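You operate a simulated robot arm through the tools that you are given. There is no shell and no other tool.

You are at the controls of a simulated robot arm. One attempt, no reset.

## Task
Unload the tester and clamp in the bench card's joint.
Fine: let off to nought before the clamp opens; the blue joint held, so it goes in the green tray; seat the next joint and shut the clamp.

It is judged by the outcome, as a careful person would: the job done as asked, and still so three seconds after it is handed in. It fails if anything else is knocked over, pushed out of place, dropped, spilled or broken.

## Robot
A 7-joint arm with a two-finger parallel gripper, fixed in place. Base frame: the origin is on the floor under the middle of its stand, x ahead of it, y to its left, z up; the work surface is at about z = 880. Readings come in mm, rad, newtons and seconds.
It reaches about 1479 mm from its shoulder. Its first joint turns from -2.897 to 2.897 rad. Payload 4.4 kg.
The TCP is the grasp point between the finger pads, 23 mm short of the fingertips. In the tool frame z runs along the fingers and y along their closing line. Largest opening 94 mm; finger width 38, thickness 10; the body of the gripper, 54 by 96 mm, starts 39 mm behind the TCP.
Orientation is that of the tool frame in the base frame, as a unit quaternion [x, y, z, w]. With the fingers straight down and closing along the base's y, the tool's x points along the base's -x, its y along +y and its z along -z.

## Interface
- The arm moves only by the tool send_rows. Its argument "rows" is a list of rows, each a list of 6 numbers: the shift along the tool's x, y, z in units of 50 mm (1.0 is 50 mm), then the turn, a rotation vector about the tool's x, y, z in units of 6 degrees (1.0 is 6 degrees). In form: [[x, y, z, rx, ry, rz], ...]. A call has 1 to 20 rows; each row shifts and turns the commanded pose from where the row before left it, along the tool's axes as they then stand. "fingers" is the finger opening in mm, from 0 to 94, set as the call begins (left out, the last holds). A call with a number of a shift or a turn outside -1 to 1 is refused whole. Rows are played at 5 a second. More than 50 mm and 0.15 rad between two rows, or a gripper value outside its range, and nothing of the call is played. Where a pose cannot be reached the arm comes as near as it can. A force on the tool above 90 N (or 10 N above the force at the start of the call, whichever is more), or a blocked arm, ends the call early, and 0.2 s more pass. The fingers move at their own pace (about 72 mm/s each) and stop on an object; they squeeze with about 32 N. The grip force told is the motor's: it shows also when the fingers shut on nothing. Time passes only in rows, and 0.2 s behind the last, so rows that do not move let the fingers close. The reply holds the time, the measured pose of the TCP, the force on the tool along the base axes, the opening and the grip force, in the units named above and with some noise, with the torque about the TCP (base axes, N m) and any sound that the robot's microphone picked up.
- Cameras (640 x 400 px; columns grow to the right, rows downward): "scene" is fixed at [53, -499.9, 1639.9]; the picture's right is [0.63, -0.78, 0.00], its down [-0.42, -0.34, -0.84] and it looks along [0.65, 0.53, -0.54] (base axes); focal length 337 px, centre (320, 200). "wrist" rides on the gripper at [86, 16, -75] in the tool frame; the picture's right is [-0.18, 0.98, 0.00], its down [-0.58, -0.11, -0.81] and it looks along [-0.79, -0.15, 0.59] (tool axes); focal length 243 px, centre (320, 200). There is no depth. A picture from a camera that has moved, and an enlarged one, comes with that camera's place and axes in the base frame and with its lens.
- camera(camera): a new picture of that camera. No time passes.
- zoom(camera, box): a new picture of the part [left, top, right, bottom] of that camera's present view, enlarged. No time passes.
- close_job(): hands the job in; it is judged then, once.

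Nothing tells you positions but the pictures and the camera data. Unless the task says otherwise, let go and move clear before handing in.

The tools are called after ">>>" as name(argument=value, ...) on one line, values as JSON. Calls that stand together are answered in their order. send_rows: Moves the arm, as the interface text tells. Its arguments: {"type":"object","properties":{"rows":{"type":"array","items":{"type":"array","items":{"type":"number"}}},"fingers":{"type":"number"}},"required":["rows"]} The other tools are called the same way: camera (camera) takes a picture; zoom (camera, box) takes an enlarged picture of a part of a camera's view; close_job () hands the job in.

At the start:

```text
time: 0.0
tool_pos: [732.4, -98.1, 1212.0]
tool_rot: [0.0, 1.0, 0.0, 0.0]
contact_force: [0.4, 0.5, -0.1]
moment: [-0.02, 0.01, 0.0]
grip_width: 94.0
gripper_force: 0.0
```

scene: 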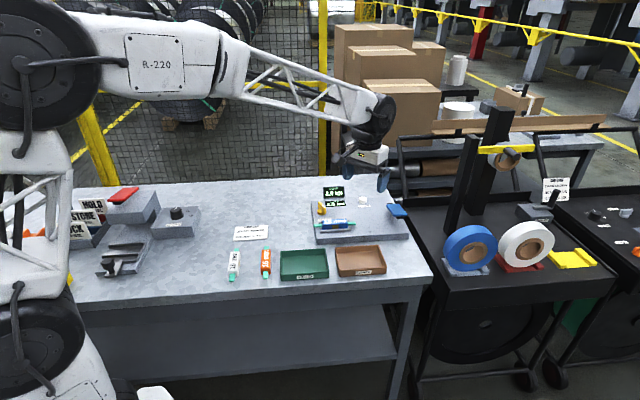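
wrist: 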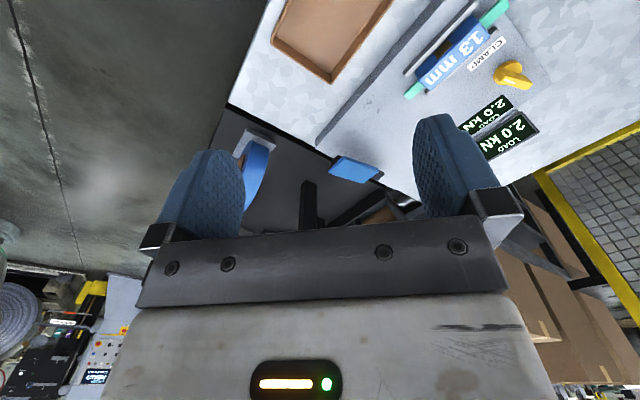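

The bench shows a tester plate with a blue joint in a clamp, a yellow knob, a blue lever, a load display reading 2.0 kN, green and brown trays, two spare joints (white and orange), and a card. I'll zoom in on these before I move anything.

>>> zoom(camera="scene", box=[290, 170, 430, 258])

>>> zoom(camera="scene", box=[210, 210, 310, 290])

>>> zoom(camera="wrist", box=[310, 0, 560, 200])

>>> zoom(camera="scene", box=[60, 170, 220, 290])

```text
4.55 times, centred on (360, 214) of scene
camera zoom: at [53.0, -499.9, 1639.9], right [0.63, -0.78, 0.0], down [-0.42, -0.34, -0.84], along [0.65, 0.53, -0.54], focal length 1532 px, centre (138, 136)
```

zoom: 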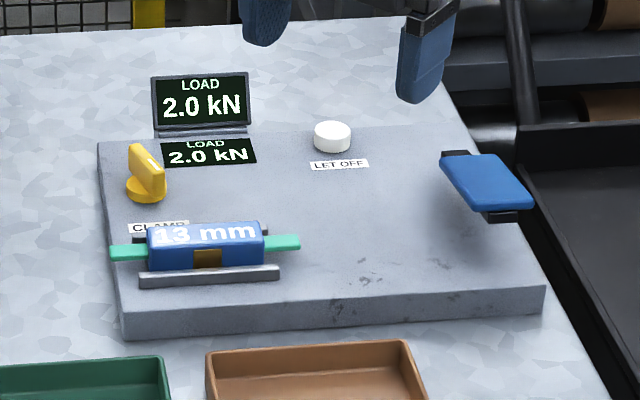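

```text
5.00 times, centred on (260, 250) of scene
camera zoom: at [53.0, -499.9, 1639.9], right [0.63, -0.78, 0.0], down [-0.42, -0.34, -0.84], along [0.65, 0.53, -0.54], focal length 1685 px, centre (620, -50)
```

zoom: 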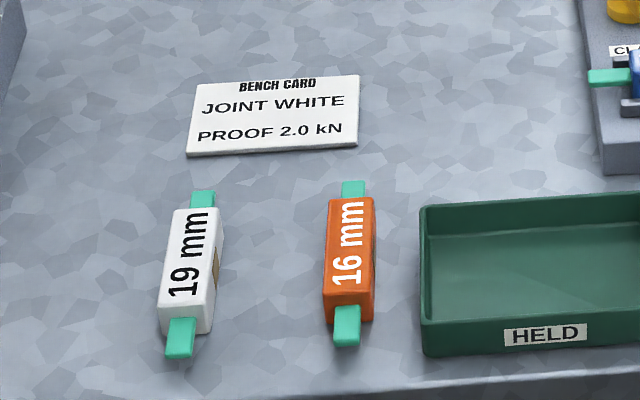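

```text
2.00 times, centred on (435, 100) of wrist
camera zoom: at [644.6, -82.6, 1286.6], right [0.18, 0.98, 0.0], down [0.58, -0.11, 0.81], along [0.79, -0.15, -0.59], focal length 485 px, centre (90, 400)
```

zoom: 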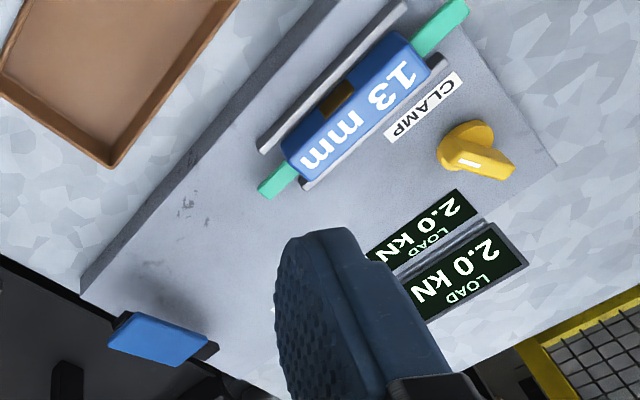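

```text
3.33 times, centred on (140, 230) of scene
camera zoom: at [53.0, -499.9, 1639.9], right [0.63, -0.78, 0.0], down [-0.42, -0.34, -0.84], along [0.65, 0.53, -0.54], focal length 1123 px, centre (920, 100)
```

zoom: 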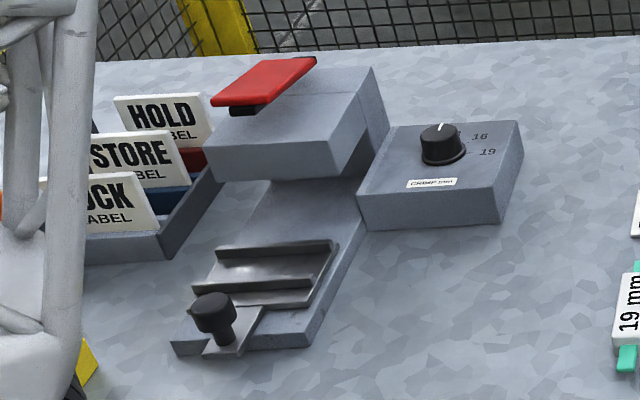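

The card calls for the white joint at 2.0 kN. LET OFF is the white button and CLAMP is the yellow knob. I'll take closer zooms to measure the knob, button, joints and tray.

>>> zoom(camera="scene", box=[310, 196, 374, 236])

>>> zoom(camera="scene", box=[336, 180, 416, 230])

>>> zoom(camera="scene", box=[270, 230, 398, 310])

>>> zoom(camera="scene", box=[215, 235, 295, 285])

```text
10.00 times, centred on (342, 216) of scene
camera zoom: at [53.0, -499.9, 1639.9], right [0.63, -0.78, 0.0], down [-0.42, -0.34, -0.84], along [0.65, 0.53, -0.54], focal length 3370 px, centre (100, 40)
```

zoom: 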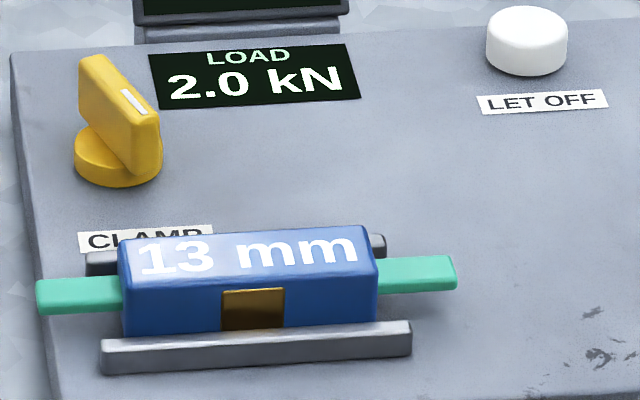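

```text
8.00 times, centred on (376, 205) of scene
camera zoom: at [53.0, -499.9, 1639.9], right [0.63, -0.78, 0.0], down [-0.42, -0.34, -0.84], along [0.65, 0.53, -0.54], focal length 2696 px, centre (-128, 160)
```

zoom: 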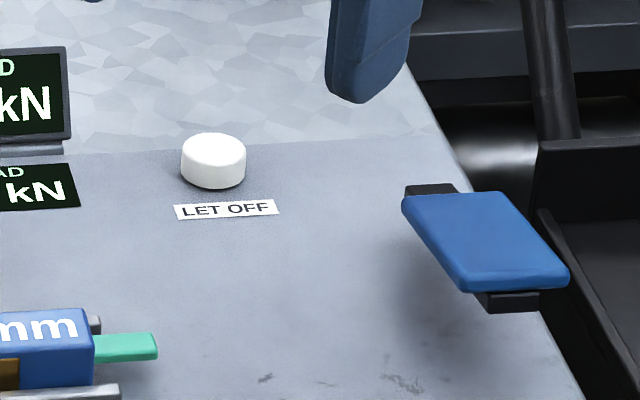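

```text
5.00 times, centred on (334, 270) of scene
camera zoom: at [53.0, -499.9, 1639.9], right [0.63, -0.78, 0.0], down [-0.42, -0.34, -0.84], along [0.65, 0.53, -0.54], focal length 1685 px, centre (250, -150)
```

zoom: 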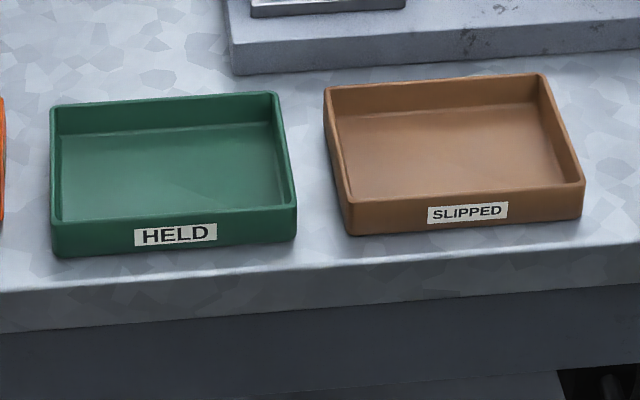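

```text
8.00 times, centred on (255, 260) of scene
camera zoom: at [53.0, -499.9, 1639.9], right [0.63, -0.78, 0.0], down [-0.42, -0.34, -0.84], along [0.65, 0.53, -0.54], focal length 2696 px, centre (840, -280)
```

zoom: 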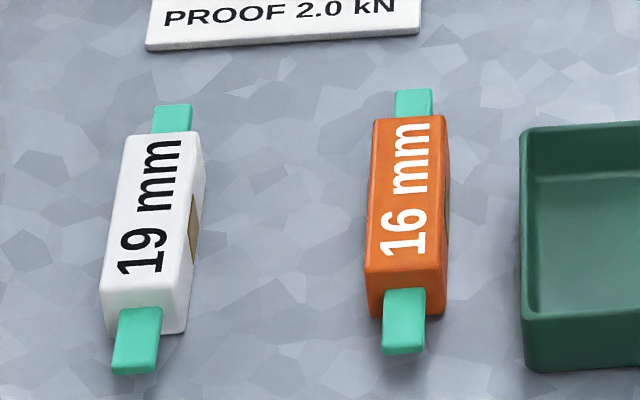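

The green tray is labelled HELD. I take it to be centred near (635, 36), the clamp near (830, 62), the knob near (876, 159) and the button near (1036, 79). The bench is turned about 45° to the base. I'll move above the plate, clear of everything, for a closer look.

>>> send_rows(rows=[[-0.62, 0.42, 0.26, 0, 0, 0], [-0.62, 0.42, 0.26, 0, 0, 0], [-0.62, 0.42, 0.26, 0, 0, 0], [-0.62, 0.42, 0.26, 0, 0, 0], [0, 0, 0, 0, 0, -1], [0, 0, 0, 0, 0, -1], [0, 0, 0, 0, 0, -1], [0, 0, 0, 0, 0, -1], [0, 0, 0, 0, 0, -1], [0, 0, 0, 0, 0, -1], [0, 0, 0, 0, 0, -1], [0, 0, 0, 0, 0, -0.5]])

>>> camera(camera="wrist")

>>> camera(camera="scene")

```text
time: 2.6
tool_pos: [856.2, -13.7, 1159.4]
tool_rot: [-0.384, 0.923, 0.0, 0.0]
contact_force: [-0.8, -0.6, -0.3]
moment: [0.01, 0.03, 0.02]
grip_width: 94.1
gripper_force: 0.2
```

```text
taken
camera wrist: at [783.3, -64.3, 1233.9], right [-0.57, 0.82, 0.0], down [0.49, 0.34, 0.81], along [0.66, 0.46, -0.59], focal length 243 px, centre (320, 200)
```

wrist: 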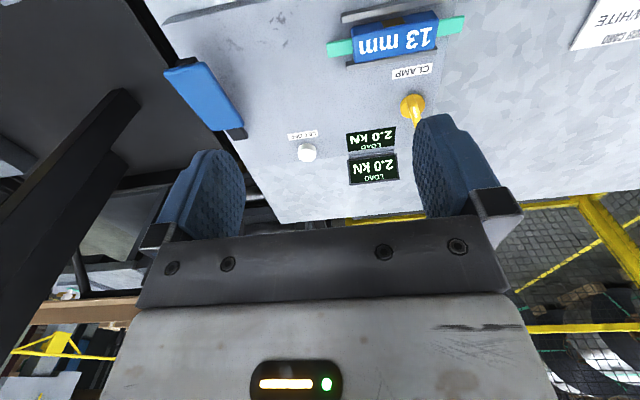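

```text
taken
```

scene: 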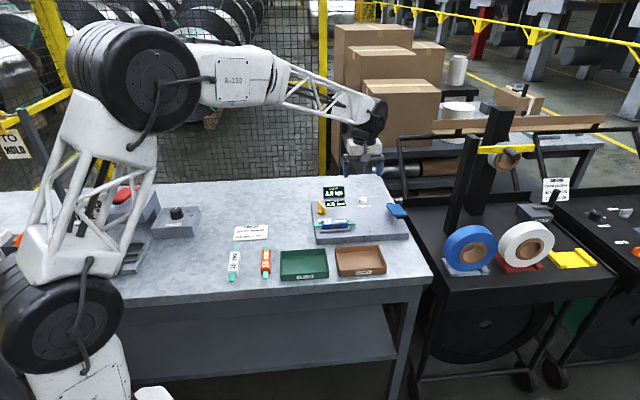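

I'm now above the tester with clear space around me. Next I'll zoom in on the button, knob and clamp to work out their positions.

>>> zoom(camera="wrist", box=[320, 0, 480, 100])

>>> zoom(camera="wrist", box=[270, 90, 430, 190])

>>> zoom(camera="scene", box=[312, 190, 376, 230])

```text
4.00 times, centred on (400, 50) of wrist
camera zoom: at [783.3, -64.3, 1233.9], right [-0.57, 0.82, 0.0], down [0.49, 0.34, 0.81], along [0.66, 0.46, -0.59], focal length 970 px, centre (0, 800)
```

zoom: 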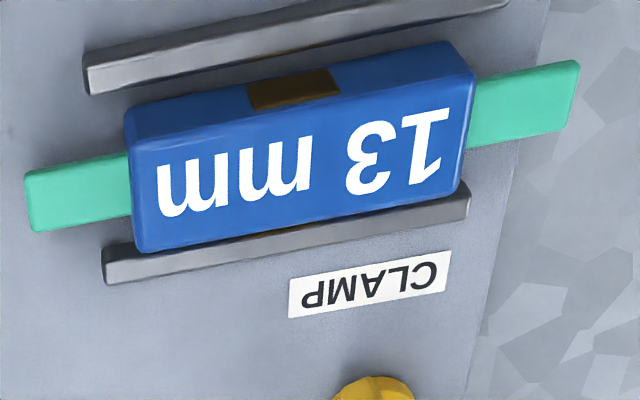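

```text
4.00 times, centred on (350, 140) of wrist
camera zoom: at [783.3, -64.3, 1233.9], right [-0.57, 0.82, 0.0], down [0.49, 0.34, 0.81], along [0.66, 0.46, -0.59], focal length 970 px, centre (200, 440)
```

zoom: 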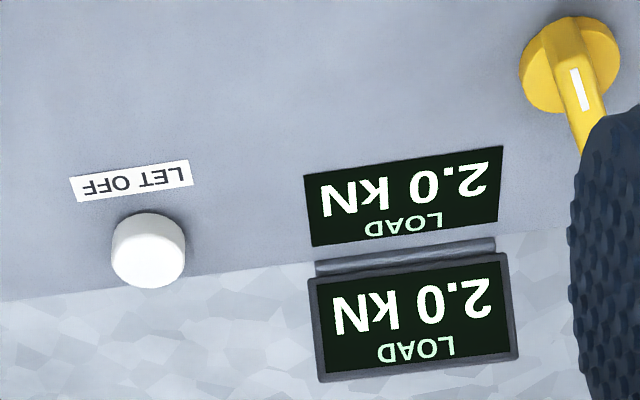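

```text
10.00 times, centred on (344, 210) of scene
camera zoom: at [53.0, -499.9, 1639.9], right [0.63, -0.78, 0.0], down [-0.42, -0.34, -0.84], along [0.65, 0.53, -0.54], focal length 3370 px, centre (80, 100)
```

zoom: 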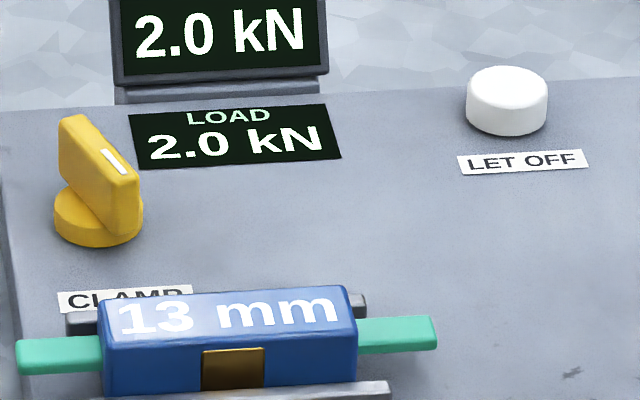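

The button top is near (1048, 88, 912) and the joint body's centre is near (831, 67) with its top at about z 935. Before pressing anything I'll take tighter zooms of the clamp and the knob to check the rail heights and how the knob's handle lies.

>>> zoom(camera="scene", box=[316, 210, 360, 238])

>>> zoom(camera="scene", box=[312, 198, 336, 218])

>>> zoom(camera="wrist", box=[390, 80, 454, 120])

```text
14.29 times, centred on (338, 224) of scene
camera zoom: at [53.0, -499.9, 1639.9], right [0.63, -0.78, 0.0], down [-0.42, -0.34, -0.84], along [0.65, 0.53, -0.54], focal length 4815 px, centre (63, -143)
```

zoom: 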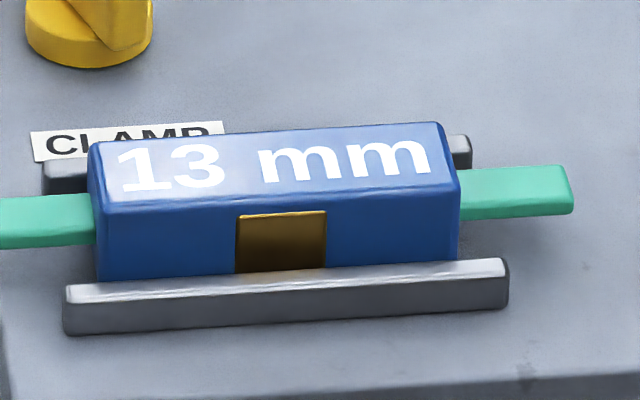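

```text
16.00 times, centred on (324, 208) of scene
camera zoom: at [53.0, -499.9, 1639.9], right [0.63, -0.78, 0.0], down [-0.42, -0.34, -0.84], along [0.65, 0.53, -0.54], focal length 5392 px, centre (256, 72)
```

zoom: 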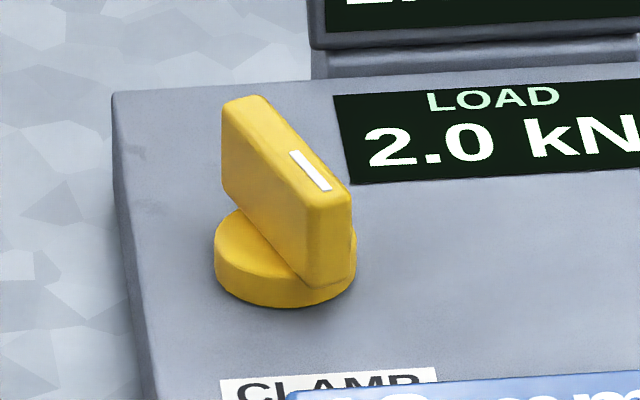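

```text
10.00 times, centred on (422, 100) of wrist
camera zoom: at [783.3, -64.3, 1233.9], right [-0.57, 0.82, 0.0], down [0.49, 0.34, 0.81], along [0.66, 0.46, -0.59], focal length 2426 px, centre (-700, 1200)
```

zoom: 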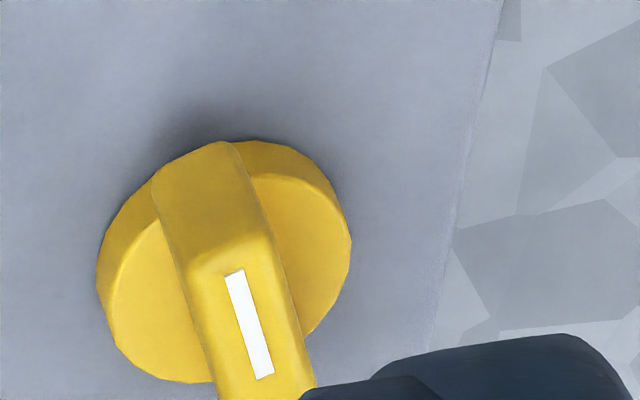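

The handle's marked end points to the front, about 20° towards the right-hand side, with its top at about z 936. Next I'll close the fingers and stop about 50 mm above the LET OFF button, then check the alignment.

>>> send_rows(rows=[[-0.831, -0.257, 0, 0, 0, 0], [-0.831, -0.257, 0, 0, 0, 0], [-0.831, -0.257, 0, 0, 0, 0], [-0.831, -0.257, 0, 0, 0, 0], [-0.831, -0.257, 0, 0, 0, 0], [0, 0, 0.87, 0, 0, 0], [0, 0, 0.87, 0, 0, 0], [0, 0, 0.87, 0, 0, 0], [0, 0, 0.87, 0, 0, 0]], fingers=0)

>>> camera(camera="wrist")

>>> zoom(camera="scene", box=[312, 150, 408, 210])

```text
time: 4.6
tool_pos: [1046.5, 88.5, 988.1]
tool_rot: [-0.383, 0.924, 0.0, 0.001]
contact_force: [-0.1, -0.4, 1.4]
moment: [0.03, -0.01, 0.01]
grip_width: 0.1
gripper_force: 32.4
```

```text
taken
camera wrist: at [973.8, 39.3, 1061.8], right [-0.57, 0.82, 0.0], down [0.49, 0.33, 0.81], along [0.67, 0.46, -0.59], focal length 243 px, centre (320, 200)
```

wrist: 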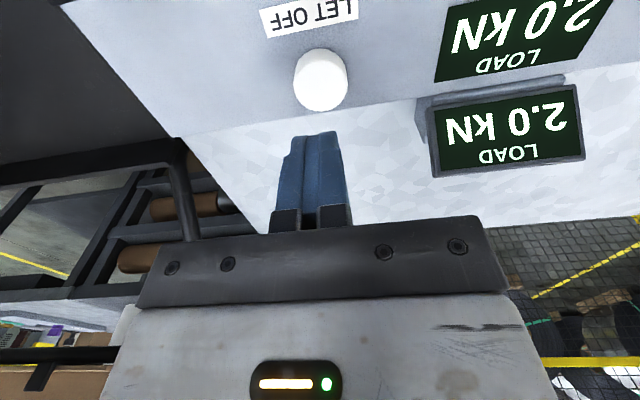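

```text
6.67 times, centred on (360, 180) of scene
camera zoom: at [53.0, -499.9, 1639.9], right [0.63, -0.78, 0.0], down [-0.42, -0.34, -0.84], along [0.65, 0.53, -0.54], focal length 2247 px, centre (53, 333)
```

zoom: 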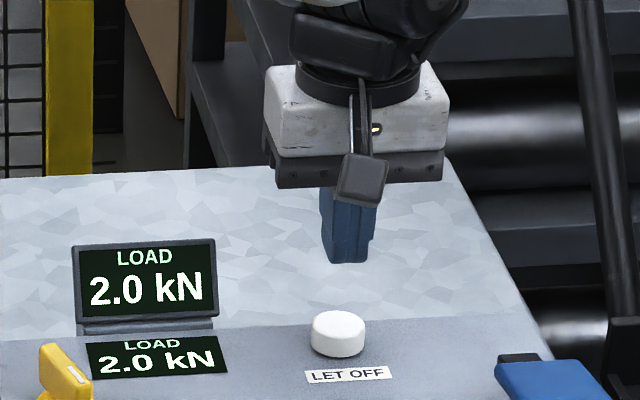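

The fingertips sit directly over the button, about 53 mm above it. I'll go down most of the way and then press in small steps while watching the force.

>>> send_rows(rows=[[0, 0, 0.5, 0, 0, 0], [-0.02, 0, 0.4, 0, 0, 0]], fingers=0)

>>> send_rows(rows=[[0, 0, 0.05, 0, 0, 0], [0, 0, 0.05, 0, 0, 0]])

>>> zoom(camera="scene", box=[312, 150, 408, 210])

```text
time: 5.2
tool_pos: [1047.8, 89.1, 942.9]
tool_rot: [-0.382, 0.924, -0.001, 0.002]
contact_force: [-0.8, 1.2, 4.8]
moment: [-0.01, 0.08, -0.01]
grip_width: 0.0
gripper_force: 31.8
heard: click
```

```text
time: 5.8
tool_pos: [1049.5, 87.9, 938.3]
tool_rot: [-0.383, 0.924, -0.001, 0.001]
contact_force: [-5.2, 8.2, 21.0]
moment: [0.07, 0.24, -0.09]
grip_width: 0.0
gripper_force: 32.5
```

```text
6.67 times, centred on (360, 180) of scene
camera zoom: at [53.0, -499.9, 1639.9], right [0.63, -0.78, 0.0], down [-0.42, -0.34, -0.84], along [0.65, 0.53, -0.54], focal length 2247 px, centre (53, 333)
```

zoom: 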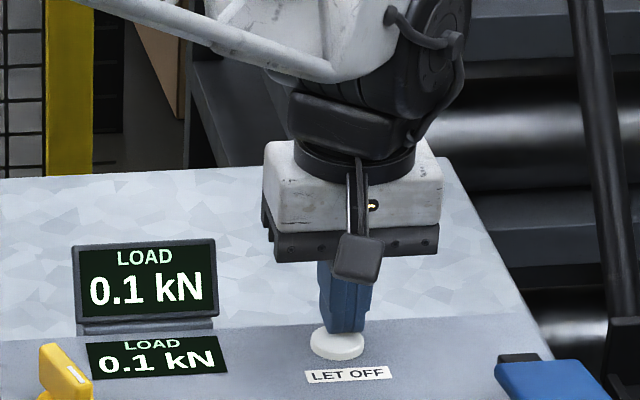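

The button clicked and the load has dropped to 0.1 kN. I'll hold the press until it reads zero.

>>> send_rows(rows=[[0, 0, 0, 0, 0, 0], [0, 0, 0, 0, 0, 0], [0, 0, 0, 0, 0, 0]])

>>> zoom(camera="scene", box=[312, 150, 408, 210])

```text
time: 6.6
tool_pos: [1049.2, 88.6, 937.0]
tool_rot: [-0.382, 0.924, -0.001, 0.001]
contact_force: [4.5, 10.2, 26.4]
moment: [0.04, 0.05, -0.06]
grip_width: 0.1
gripper_force: 31.4
```

```text
6.67 times, centred on (360, 180) of scene
camera zoom: at [53.0, -499.9, 1639.9], right [0.63, -0.78, 0.0], down [-0.42, -0.34, -0.84], along [0.65, 0.53, -0.54], focal length 2247 px, centre (53, 333)
```

zoom: 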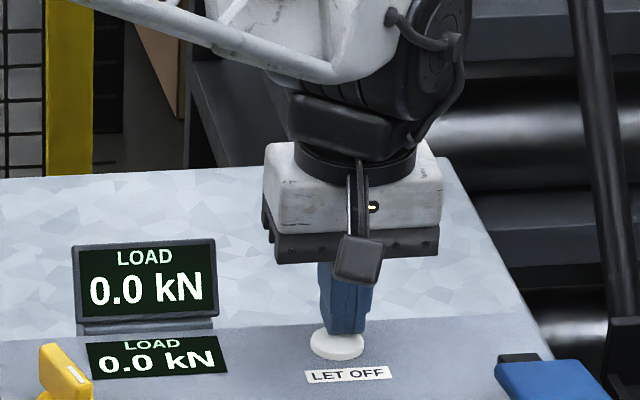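

The load reads 0.0 kN. I'll hold a little longer to be sure, lift straight up, and check that it stays at zero.

>>> send_rows(rows=[[0, 0, 0, 0, 0, 0], [0, 0, 0, 0, 0, 0], [0, 0, 0, 0, 0, 0], [0, 0, 0, 0, 0, 0], [0, 0, 0, 0, 0, 0], [0, 0, -0.5, 0, 0, 0], [0, 0, -0.8, 0, 0, 0], [0, 0, -0.8, 0, 0, 0], [0, 0, -0.8, 0, 0, 0]])

>>> zoom(camera="scene", box=[312, 150, 408, 210])

>>> camera(camera="wrist")

```text
time: 8.6
tool_pos: [1048.4, 89.1, 1080.0]
tool_rot: [-0.383, 0.924, 0.0, -0.001]
contact_force: [-0.1, -0.3, -0.8]
moment: [0.0, 0.03, 0.01]
grip_width: 0.0
gripper_force: 31.7
```

```text
6.67 times, centred on (360, 180) of scene
camera zoom: at [53.0, -499.9, 1639.9], right [0.63, -0.78, 0.0], down [-0.42, -0.34, -0.84], along [0.65, 0.53, -0.54], focal length 2247 px, centre (53, 333)
```

zoom: 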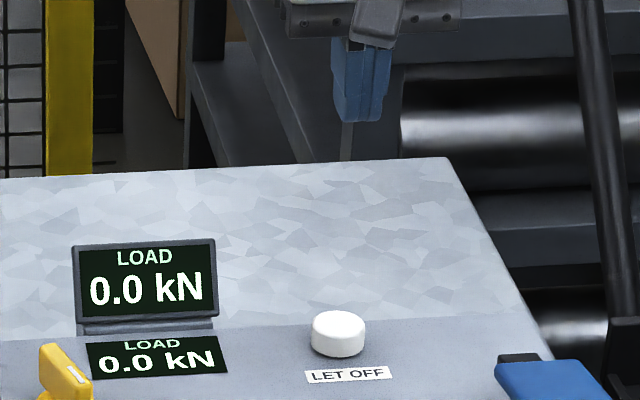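

```text
taken
camera wrist: at [975.3, 39.2, 1154.6], right [-0.57, 0.82, 0.0], down [0.49, 0.33, 0.81], along [0.66, 0.46, -0.59], focal length 243 px, centre (320, 200)
```

wrist: 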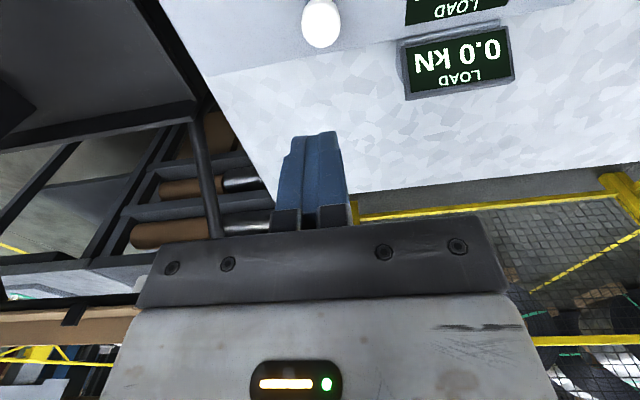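

The load stays at 0.0. Next is the clamp knob, pivoting at about (879, 169) with its handle top near z 936. I'll hover over it with the fingers lined up across the handle and check the view.

>>> send_rows(rows=[[0.316, 0.882, 0, 0, 0, 0], [0.316, 0.882, 0, 0, 0, 0], [0.316, 0.882, 0, 0, 0, 0], [0.316, 0.882, 0, 0, 0, 0], [0, 0, 0.35, 0, 0, -1], [0, 0, 0.35, 0, 0, -1], [0, 0, 0.35, 0, 0, -1], [0, 0, 0.35, 0, 0, -0.333], [0, 0, 0, 0, 0, 0]], fingers=50)

>>> camera(camera="wrist")

>>> zoom(camera="scene", box=[282, 160, 378, 220])

```text
time: 10.6
tool_pos: [880.6, 168.5, 1009.6]
tool_rot: [-0.538, 0.843, 0.001, 0.001]
contact_force: [-0.1, 0.7, 0.1]
moment: [0.0, -0.04, 0.04]
grip_width: 50.0
gripper_force: 0.0
```

```text
taken
camera wrist: at [828.3, 96.7, 1083.8], right [-0.81, 0.58, 0.0], down [0.34, 0.48, 0.81], along [0.47, 0.66, -0.59], focal length 243 px, centre (320, 200)
```

wrist: 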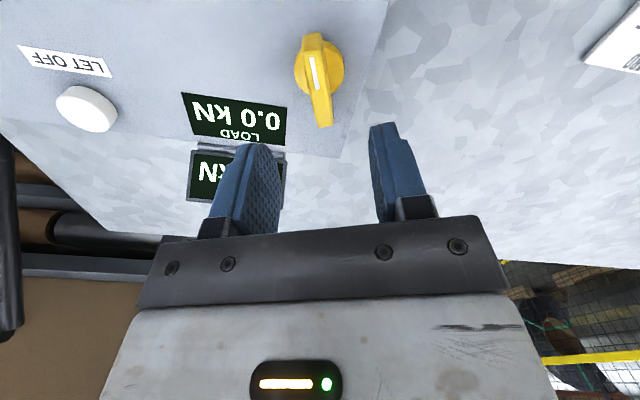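

```text
6.67 times, centred on (330, 190) of scene
camera zoom: at [53.0, -499.9, 1639.9], right [0.63, -0.78, 0.0], down [-0.42, -0.34, -0.84], along [0.65, 0.53, -0.54], focal length 2247 px, centre (253, 267)
```

zoom: 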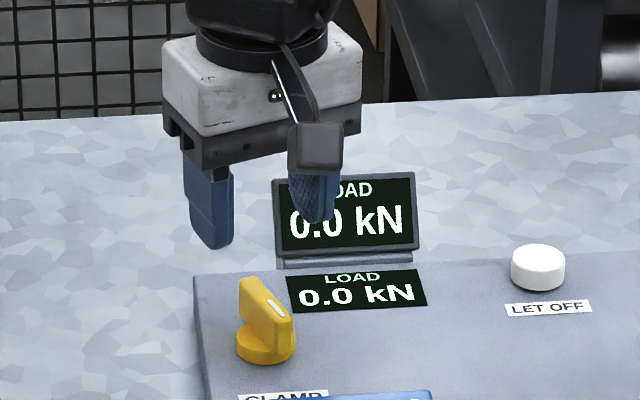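

The alignment looks good. One closer zoom will confirm the handle is centred between the fingers.

>>> zoom(camera="wrist", box=[256, 20, 384, 100])

>>> zoom(camera="wrist", box=[256, 60, 384, 140])

```text
5.00 times, centred on (320, 60) of wrist
camera zoom: at [828.3, 96.7, 1083.8], right [-0.81, 0.58, 0.0], down [0.34, 0.48, 0.81], along [0.47, 0.66, -0.59], focal length 1213 px, centre (320, 900)
```

zoom: 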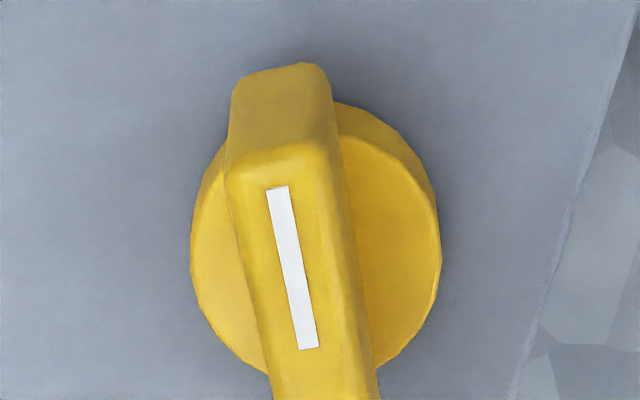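

```text
5.00 times, centred on (320, 100) of wrist
camera zoom: at [828.3, 96.7, 1083.8], right [-0.81, 0.58, 0.0], down [0.34, 0.48, 0.81], along [0.47, 0.66, -0.59], focal length 1213 px, centre (320, 700)
```

zoom: 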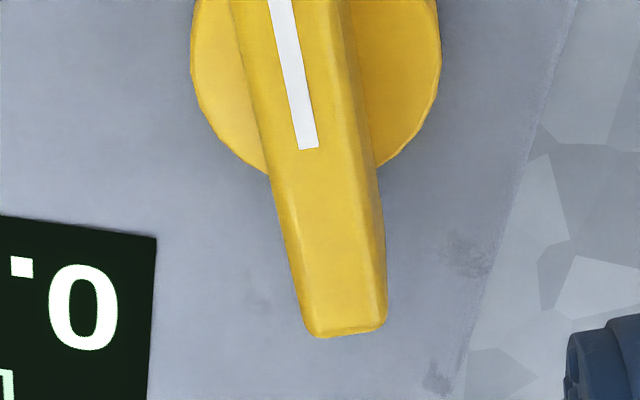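

The handle is centred to within about a millimetre and lined up with the fingers. I'll go down to tip height of about 915, above the knob's disc, and close on the handle.

>>> send_rows(rows=[[0, -0.01, 0.4, 0, 0, 0], [0, 0, 0.4, 0, 0, 0], [0, 0, 0.4, 0, 0, 0], [0, 0, 0.2, 0, 0, 0], [0, 0, 0, 0, 0, 0]], fingers=50)

>>> zoom(camera="scene", box=[282, 160, 378, 220])

>>> camera(camera="wrist")

```text
time: 11.8
tool_pos: [880.8, 168.7, 940.7]
tool_rot: [-0.537, 0.843, 0.0, 0.0]
contact_force: [-0.3, -0.1, -0.7]
moment: [0.0, 0.03, -0.02]
grip_width: 49.9
gripper_force: 0.1
```

```text
6.67 times, centred on (330, 190) of scene
camera zoom: at [53.0, -499.9, 1639.9], right [0.63, -0.78, 0.0], down [-0.42, -0.34, -0.84], along [0.65, 0.53, -0.54], focal length 2247 px, centre (253, 267)
```

zoom: 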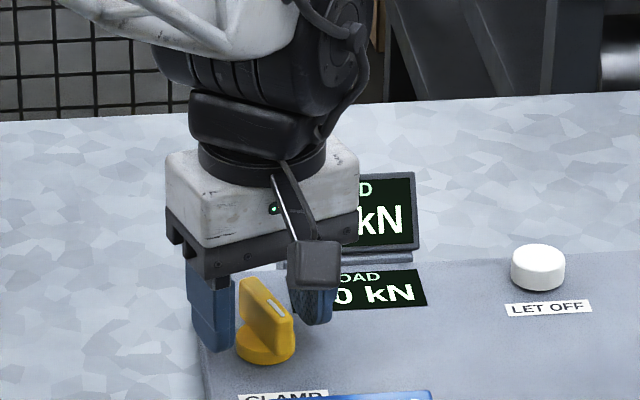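

```text
taken
camera wrist: at [828.2, 96.4, 1015.4], right [-0.81, 0.58, 0.0], down [0.34, 0.48, 0.81], along [0.47, 0.66, -0.59], focal length 243 px, centre (320, 200)
```

wrist: 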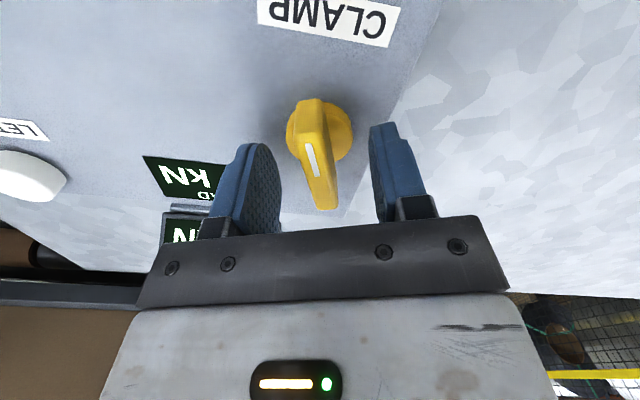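

The fingers straddle the handle cleanly. I'll close the grip now.

>>> send_rows(rows=[[0, -0.02, 0.03, 0, 0, 0], [0, 0, 0, 0, 0, 0], [0, 0, 0, 0, 0, 0], [0, 0, 0, 0, 0, 0]], fingers=0)

>>> zoom(camera="scene", box=[282, 160, 378, 220])

```text
time: 12.8
tool_pos: [878.5, 168.6, 939.1]
tool_rot: [-0.538, 0.843, 0.001, -0.001]
contact_force: [-75.2, 38.4, 29.7]
moment: [0.63, 2.24, -0.56]
grip_width: 33.7
gripper_force: 45.0
```

```text
6.67 times, centred on (330, 190) of scene
camera zoom: at [53.0, -499.9, 1639.9], right [0.63, -0.78, 0.0], down [-0.42, -0.34, -0.84], along [0.65, 0.53, -0.54], focal length 2247 px, centre (253, 267)
```

zoom: 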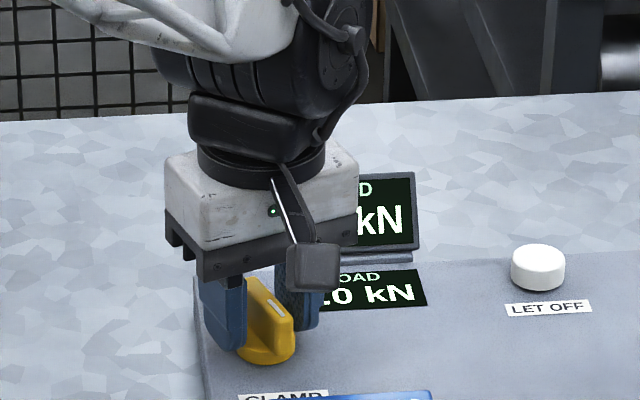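

The grip stopped at 33.7 mm with a side force, so the fingertips are bearing on the knob's disc and not the handle. I'll open straight away and check for damage.

>>> send_rows(rows=[[0, 0, 0, 0, 0, 0], [0, 0, 0, 0, 0, 0]], fingers=50)

>>> zoom(camera="scene", box=[312, 198, 336, 218])

>>> zoom(camera="wrist", box=[240, 80, 400, 180])

>>> zoom(camera="wrist", box=[240, 120, 400, 220])

```text
time: 13.4
tool_pos: [881.8, 166.5, 939.0]
tool_rot: [-0.538, 0.843, 0.0, 0.001]
contact_force: [0.7, 0.7, 0.3]
moment: [0.0, -0.02, 0.02]
grip_width: 50.1
gripper_force: 0.0
```

```text
16.00 times, centred on (324, 208) of scene
camera zoom: at [53.0, -499.9, 1639.9], right [0.63, -0.78, 0.0], down [-0.42, -0.34, -0.84], along [0.65, 0.53, -0.54], focal length 5392 px, centre (256, 72)
```

zoom: 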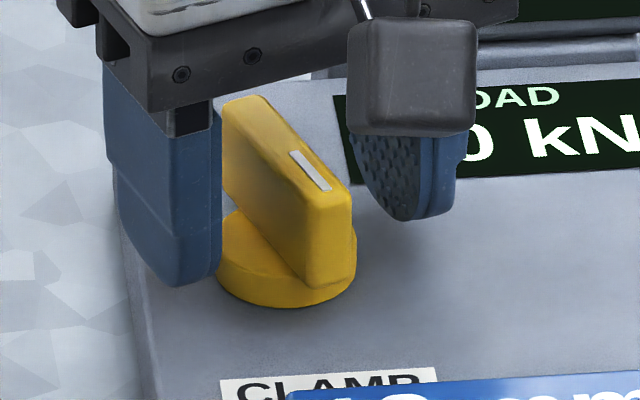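

```text
4.00 times, centred on (320, 130) of wrist
camera zoom: at [829.4, 94.4, 1013.4], right [-0.81, 0.58, 0.0], down [0.34, 0.48, 0.81], along [0.47, 0.66, -0.59], focal length 970 px, centre (320, 480)
```

zoom: 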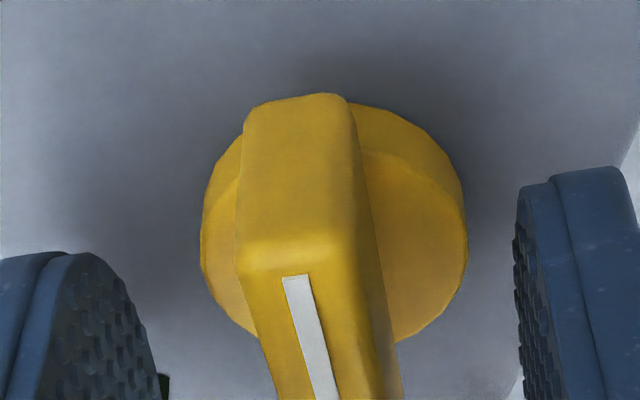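

```text
4.00 times, centred on (320, 170) of wrist
camera zoom: at [829.4, 94.4, 1013.4], right [-0.81, 0.58, 0.0], down [0.34, 0.48, 0.81], along [0.47, 0.66, -0.59], focal length 970 px, centre (320, 320)
```

zoom: 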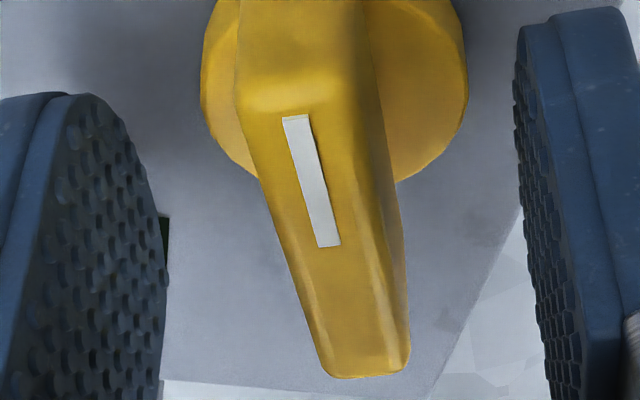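

The knob is undamaged and still in its original position. Its disc stands higher than I estimated, and I now put the plate top at about 906 and the handle top at about 942. I'll rise 9 mm, shift 2 mm sideways and grip only the handle.

>>> send_rows(rows=[[0, 0.04, -0.18, 0, 0, 0], [0, 0, 0, 0, 0, 0]], fingers=50)

>>> send_rows(rows=[[0, 0, 0, 0, 0, 0], [0, 0, 0, 0, 0, 0]], fingers=24)

>>> zoom(camera="wrist", box=[240, 120, 400, 220])

```text
time: 14.0
tool_pos: [879.2, 167.9, 948.3]
tool_rot: [-0.537, 0.843, 0.0, 0.0]
contact_force: [0.4, 0.0, 0.2]
moment: [-0.03, 0.0, -0.02]
grip_width: 49.9
gripper_force: 0.1
```

```text
time: 14.6
tool_pos: [878.0, 167.4, 949.2]
tool_rot: [-0.537, 0.843, 0.0, 0.0]
contact_force: [0.7, -0.7, 0.0]
moment: [0.0, 0.01, -0.03]
grip_width: 23.9
gripper_force: 0.0
```

```text
4.00 times, centred on (320, 170) of wrist
camera zoom: at [826.7, 95.6, 1022.7], right [-0.81, 0.58, 0.0], down [0.34, 0.48, 0.81], along [0.47, 0.66, -0.59], focal length 970 px, centre (320, 320)
```

zoom: 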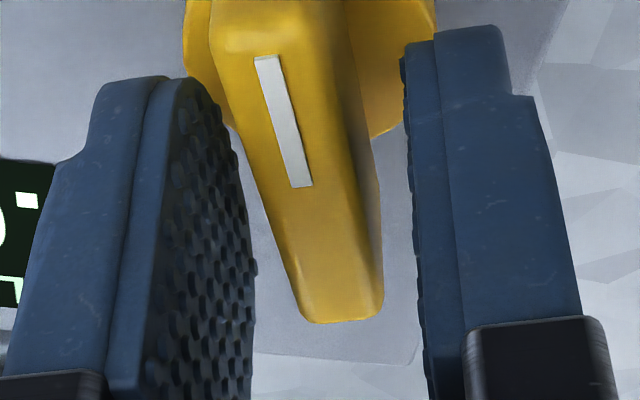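

At 24 mm opening the fingers clear the disc and the handle sits centred between them. Closing now.

>>> send_rows(rows=[[0, 0, 0, 0, 0, 0], [0, 0, 0, 0, 0, 0], [0, 0, 0, 0, 0, 0]], fingers=0)

>>> zoom(camera="scene", box=[312, 198, 336, 218])

```text
time: 15.4
tool_pos: [878.2, 168.1, 948.6]
tool_rot: [-0.537, 0.843, 0.0, 0.0]
contact_force: [9.2, -2.6, -2.3]
moment: [-0.07, 0.03, 0.04]
grip_width: 11.8
gripper_force: 45.5
```

```text
16.00 times, centred on (324, 208) of scene
camera zoom: at [53.0, -499.9, 1639.9], right [0.63, -0.78, 0.0], down [-0.42, -0.34, -0.84], along [0.65, 0.53, -0.54], focal length 5392 px, centre (256, 72)
```

zoom: 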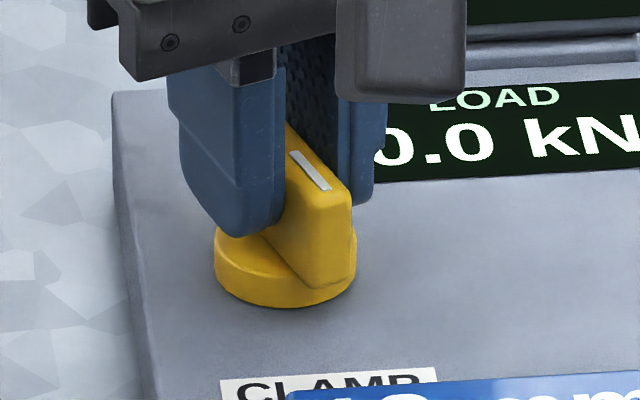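

The handle is gripped at 11.8 mm with very little side load. I'll try a small anticlockwise turn and feel whether the knob gives.

>>> send_rows(rows=[[0, 0, 0, 0, 0, -0.5], [0, 0, 0, 0, 0, -0.5], [0, 0, 0, 0, 0, 0]])

>>> zoom(camera="scene", box=[312, 198, 368, 238])

```text
time: 16.2
tool_pos: [878.7, 167.9, 947.7]
tool_rot: [-0.58, 0.814, 0.0, 0.0]
contact_force: [-11.0, -17.4, 4.7]
moment: [0.71, -0.31, -0.05]
grip_width: 12.1
gripper_force: 45.0
```

```text
10.00 times, centred on (340, 218) of scene
camera zoom: at [53.0, -499.9, 1639.9], right [0.63, -0.78, 0.0], down [-0.42, -0.34, -0.84], along [0.65, 0.53, -0.54], focal length 3370 px, centre (120, 20)
```

zoom: 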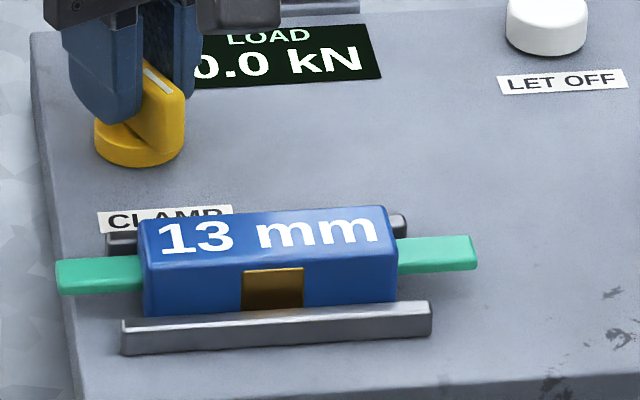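

The tool turned 6° with almost no torque, so the knob seems to be moving. I'll continue and watch the forces.

>>> send_rows(rows=[[0, 0, 0, 0, 0, -1], [0, 0, 0, 0, 0, -1], [0, 0, 0, 0, 0, -1], [0, 0, 0, 0, 0, 0]])

>>> zoom(camera="scene", box=[312, 198, 368, 238])

>>> camera(camera="wrist")

```text
time: 17.3
tool_pos: [876.8, 167.8, 948.8]
tool_rot: [-0.702, 0.713, 0.001, -0.002]
contact_force: [-28.8, -6.5, 15.6]
moment: [-0.31, -0.31, -0.15]
grip_width: 11.8
gripper_force: 45.0
stopped in row 4: the force on the tool passed its limit at 92 N (the readings are from after the stop); the commanded pose is now the measured one
```

```text
10.00 times, centred on (340, 218) of scene
camera zoom: at [53.0, -499.9, 1639.9], right [0.63, -0.78, 0.0], down [-0.42, -0.34, -0.84], along [0.65, 0.53, -0.54], focal length 3370 px, centre (120, 20)
```

zoom: 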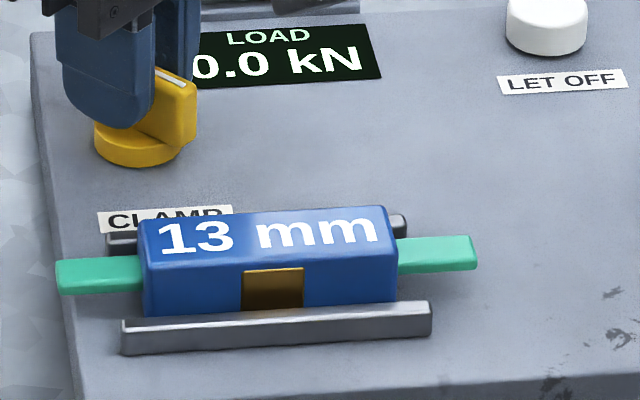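

```text
taken
camera wrist: at [858.9, 81.5, 1022.9], right [-0.98, 0.2, 0.0], down [0.12, 0.58, 0.8], along [0.16, 0.79, -0.59], focal length 243 px, centre (320, 200)
```

wrist: 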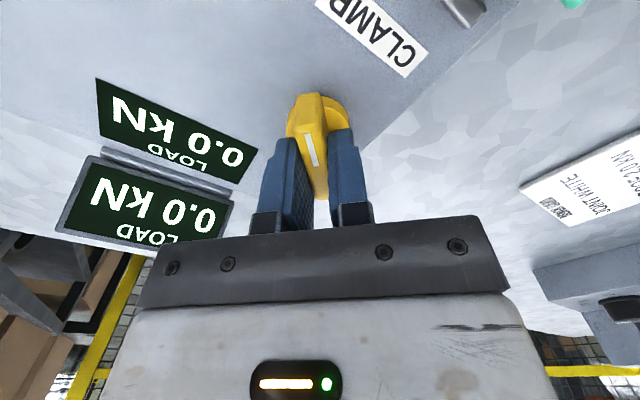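

The knob has followed the gripper by about 24°, but the side force built up to the limit, probably from a small centring error. I'll release, see whether the knob stays put, and re-centre.

>>> send_rows(rows=[[0, 0, 0, 0, 0, 0], [0, 0, 0, 0, 0, 0]], fingers=26)

>>> zoom(camera="wrist", box=[240, 80, 400, 180])

>>> zoom(camera="wrist", box=[240, 120, 400, 220])

>>> zoom(camera="scene", box=[312, 198, 336, 218])

```text
time: 17.9
tool_pos: [877.8, 168.9, 948.0]
tool_rot: [-0.701, 0.713, 0.001, -0.001]
contact_force: [0.1, 0.1, 0.1]
moment: [-0.02, -0.04, 0.02]
grip_width: 26.0
gripper_force: 0.1
```

```text
4.00 times, centred on (320, 130) of wrist
camera zoom: at [859.6, 81.7, 1022.1], right [-0.98, 0.2, 0.0], down [0.12, 0.58, 0.81], along [0.16, 0.79, -0.59], focal length 970 px, centre (320, 480)
```

zoom: 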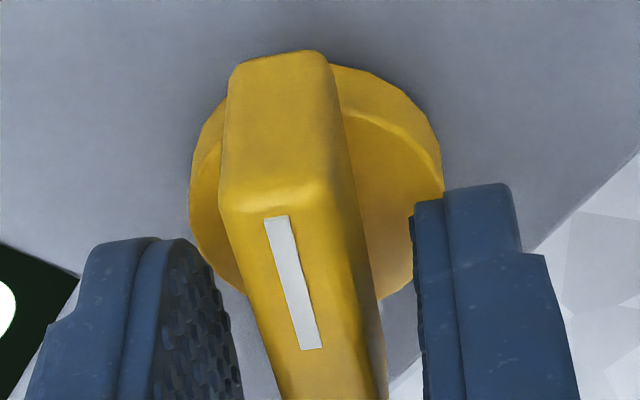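

```text
4.00 times, centred on (320, 170) of wrist
camera zoom: at [859.6, 81.7, 1022.1], right [-0.98, 0.2, 0.0], down [0.12, 0.58, 0.81], along [0.16, 0.79, -0.59], focal length 970 px, centre (320, 320)
```

zoom: 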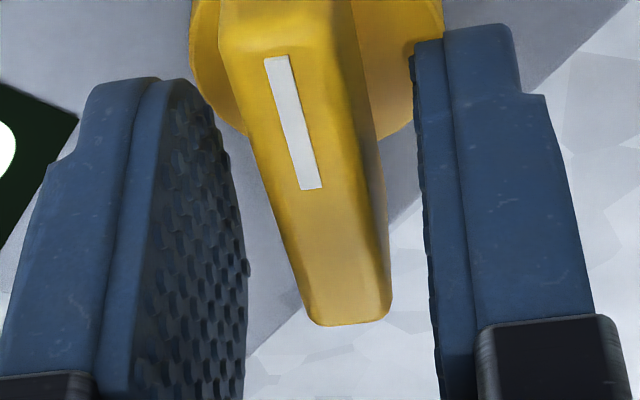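

```text
16.00 times, centred on (324, 208) of scene
camera zoom: at [53.0, -499.9, 1639.9], right [0.63, -0.78, 0.0], down [-0.42, -0.34, -0.84], along [0.65, 0.53, -0.54], focal length 5392 px, centre (256, 72)
```

zoom: 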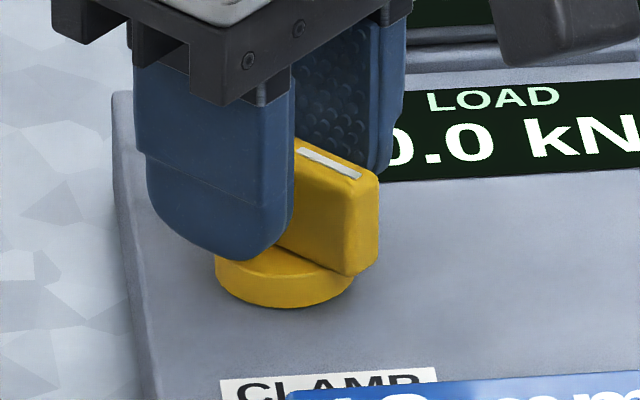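

The knob stays where I left it and sits well centred between the fingers. I'll grip again and keep turning in smaller steps.

>>> send_rows(rows=[[0, 0, 0, 0, 0, 0], [0, 0, 0, 0, 0, 0], [0, 0, 0, 0, 0, 0]], fingers=0)

>>> send_rows(rows=[[0, 0, 0, 0, 0, -0.5], [0, 0, 0, 0, 0, -0.5]])

>>> send_rows(rows=[[0, 0, 0, 0, 0, -0.5], [0, 0, 0, 0, 0, -0.5]])

>>> zoom(camera="scene", box=[312, 198, 368, 238])

```text
time: 18.7
tool_pos: [877.0, 168.3, 947.2]
tool_rot: [-0.702, 0.713, 0.002, -0.003]
contact_force: [-31.2, -2.4, 6.6]
moment: [-0.18, -0.42, -0.15]
grip_width: 12.1
gripper_force: 45.5
```

```text
time: 19.3
tool_pos: [874.8, 167.0, 948.6]
tool_rot: [0.738, -0.675, -0.002, 0.002]
contact_force: [-34.0, 2.2, 1.3]
moment: [-1.02, -0.47, -0.16]
grip_width: 12.0
gripper_force: 45.7
```

```text
time: 19.9
tool_pos: [876.2, 168.2, 948.4]
tool_rot: [0.772, -0.636, -0.003, 0.003]
contact_force: [-57.6, -9.5, 0.9]
moment: [-0.98, -0.27, -0.29]
grip_width: 12.0
gripper_force: 45.4
```

```text
10.00 times, centred on (340, 218) of scene
camera zoom: at [53.0, -499.9, 1639.9], right [0.63, -0.78, 0.0], down [-0.42, -0.34, -0.84], along [0.65, 0.53, -0.54], focal length 3370 px, centre (120, 20)
```

zoom: 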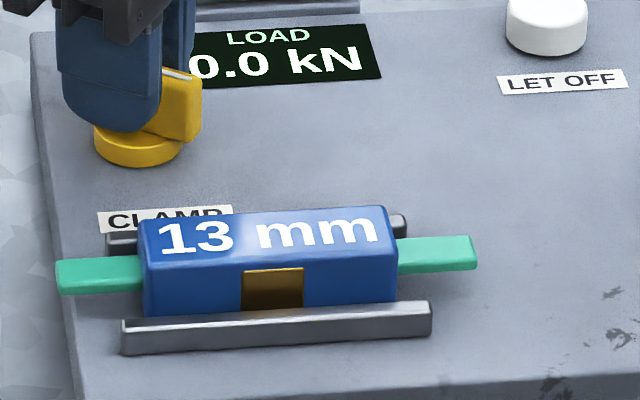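

The side force is purely along the closing direction, so the pivot is about 2 mm off my centre. I'll shift to relieve that and keep turning.

>>> send_rows(rows=[[0, 0.04, 0, 0, 0, 0], [0, 0, 0, 0, 0, 0]])

>>> send_rows(rows=[[0, 0, 0, 0, 0, -0.5], [0, 0, 0, 0, 0, -0.5], [0, 0, 0, 0, 0, -0.5], [0, 0, 0, 0, 0, -0.5]])

>>> zoom(camera="scene", box=[312, 198, 368, 238])

```text
time: 20.5
tool_pos: [876.4, 168.2, 948.7]
tool_rot: [0.772, -0.635, -0.002, 0.001]
contact_force: [-10.7, -6.1, -21.6]
moment: [-0.26, -0.74, -0.09]
grip_width: 11.8
gripper_force: 45.2
```

```text
time: 21.5
tool_pos: [874.7, 168.5, 948.4]
tool_rot: [0.835, -0.55, -0.003, 0.002]
contact_force: [-53.0, -17.3, -11.7]
moment: [-0.69, -0.44, -0.28]
grip_width: 12.0
gripper_force: 44.8
```

```text
10.00 times, centred on (340, 218) of scene
camera zoom: at [53.0, -499.9, 1639.9], right [0.63, -0.78, 0.0], down [-0.42, -0.34, -0.84], along [0.65, 0.53, -0.54], focal length 3370 px, centre (120, 20)
```

zoom: 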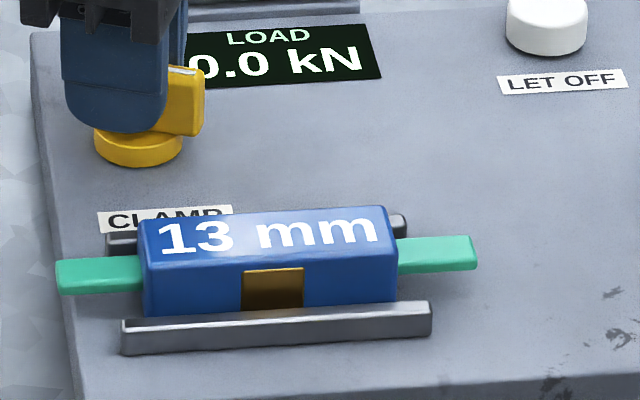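

The side force came back after another 12°, though the knob is still turning. I'll check the wrist view for how the handle sits in the grip.

>>> zoom(camera="wrist", box=[240, 80, 400, 180])

>>> zoom(camera="wrist", box=[240, 120, 400, 220])

>>> camera(camera="wrist")

```text
4.00 times, centred on (320, 130) of wrist
camera zoom: at [893.4, 81.6, 1022.0], right [-0.98, -0.22, 0.01], down [-0.12, 0.58, 0.81], along [-0.18, 0.79, -0.59], focal length 970 px, centre (320, 480)
```

zoom: 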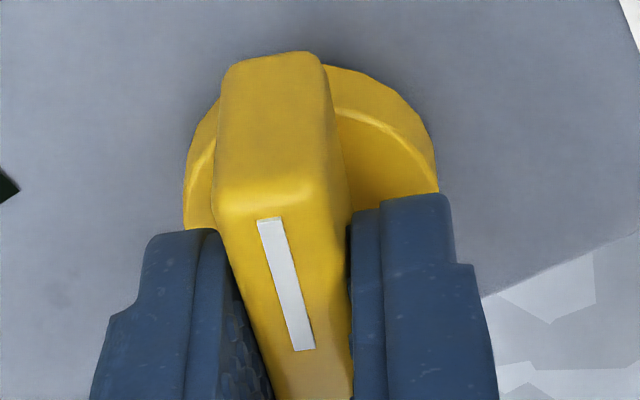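

```text
4.00 times, centred on (320, 170) of wrist
camera zoom: at [893.4, 81.6, 1022.0], right [-0.98, -0.22, 0.01], down [-0.12, 0.58, 0.81], along [-0.18, 0.79, -0.59], focal length 970 px, centre (320, 320)
```

zoom: 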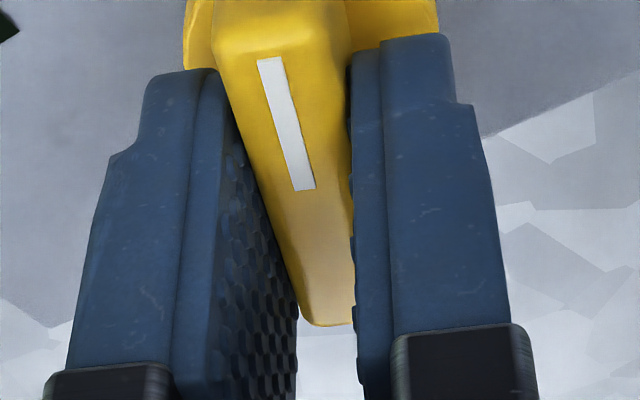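

```text
taken
camera wrist: at [893.4, 81.6, 1022.0], right [-0.98, -0.22, 0.01], down [-0.12, 0.58, 0.81], along [-0.18, 0.79, -0.59], focal length 243 px, centre (320, 200)
```

wrist: 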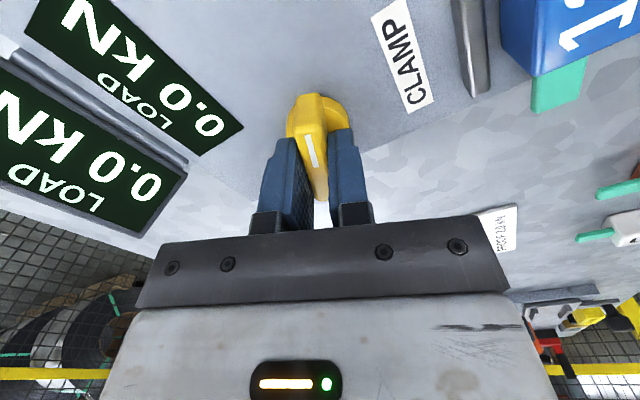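

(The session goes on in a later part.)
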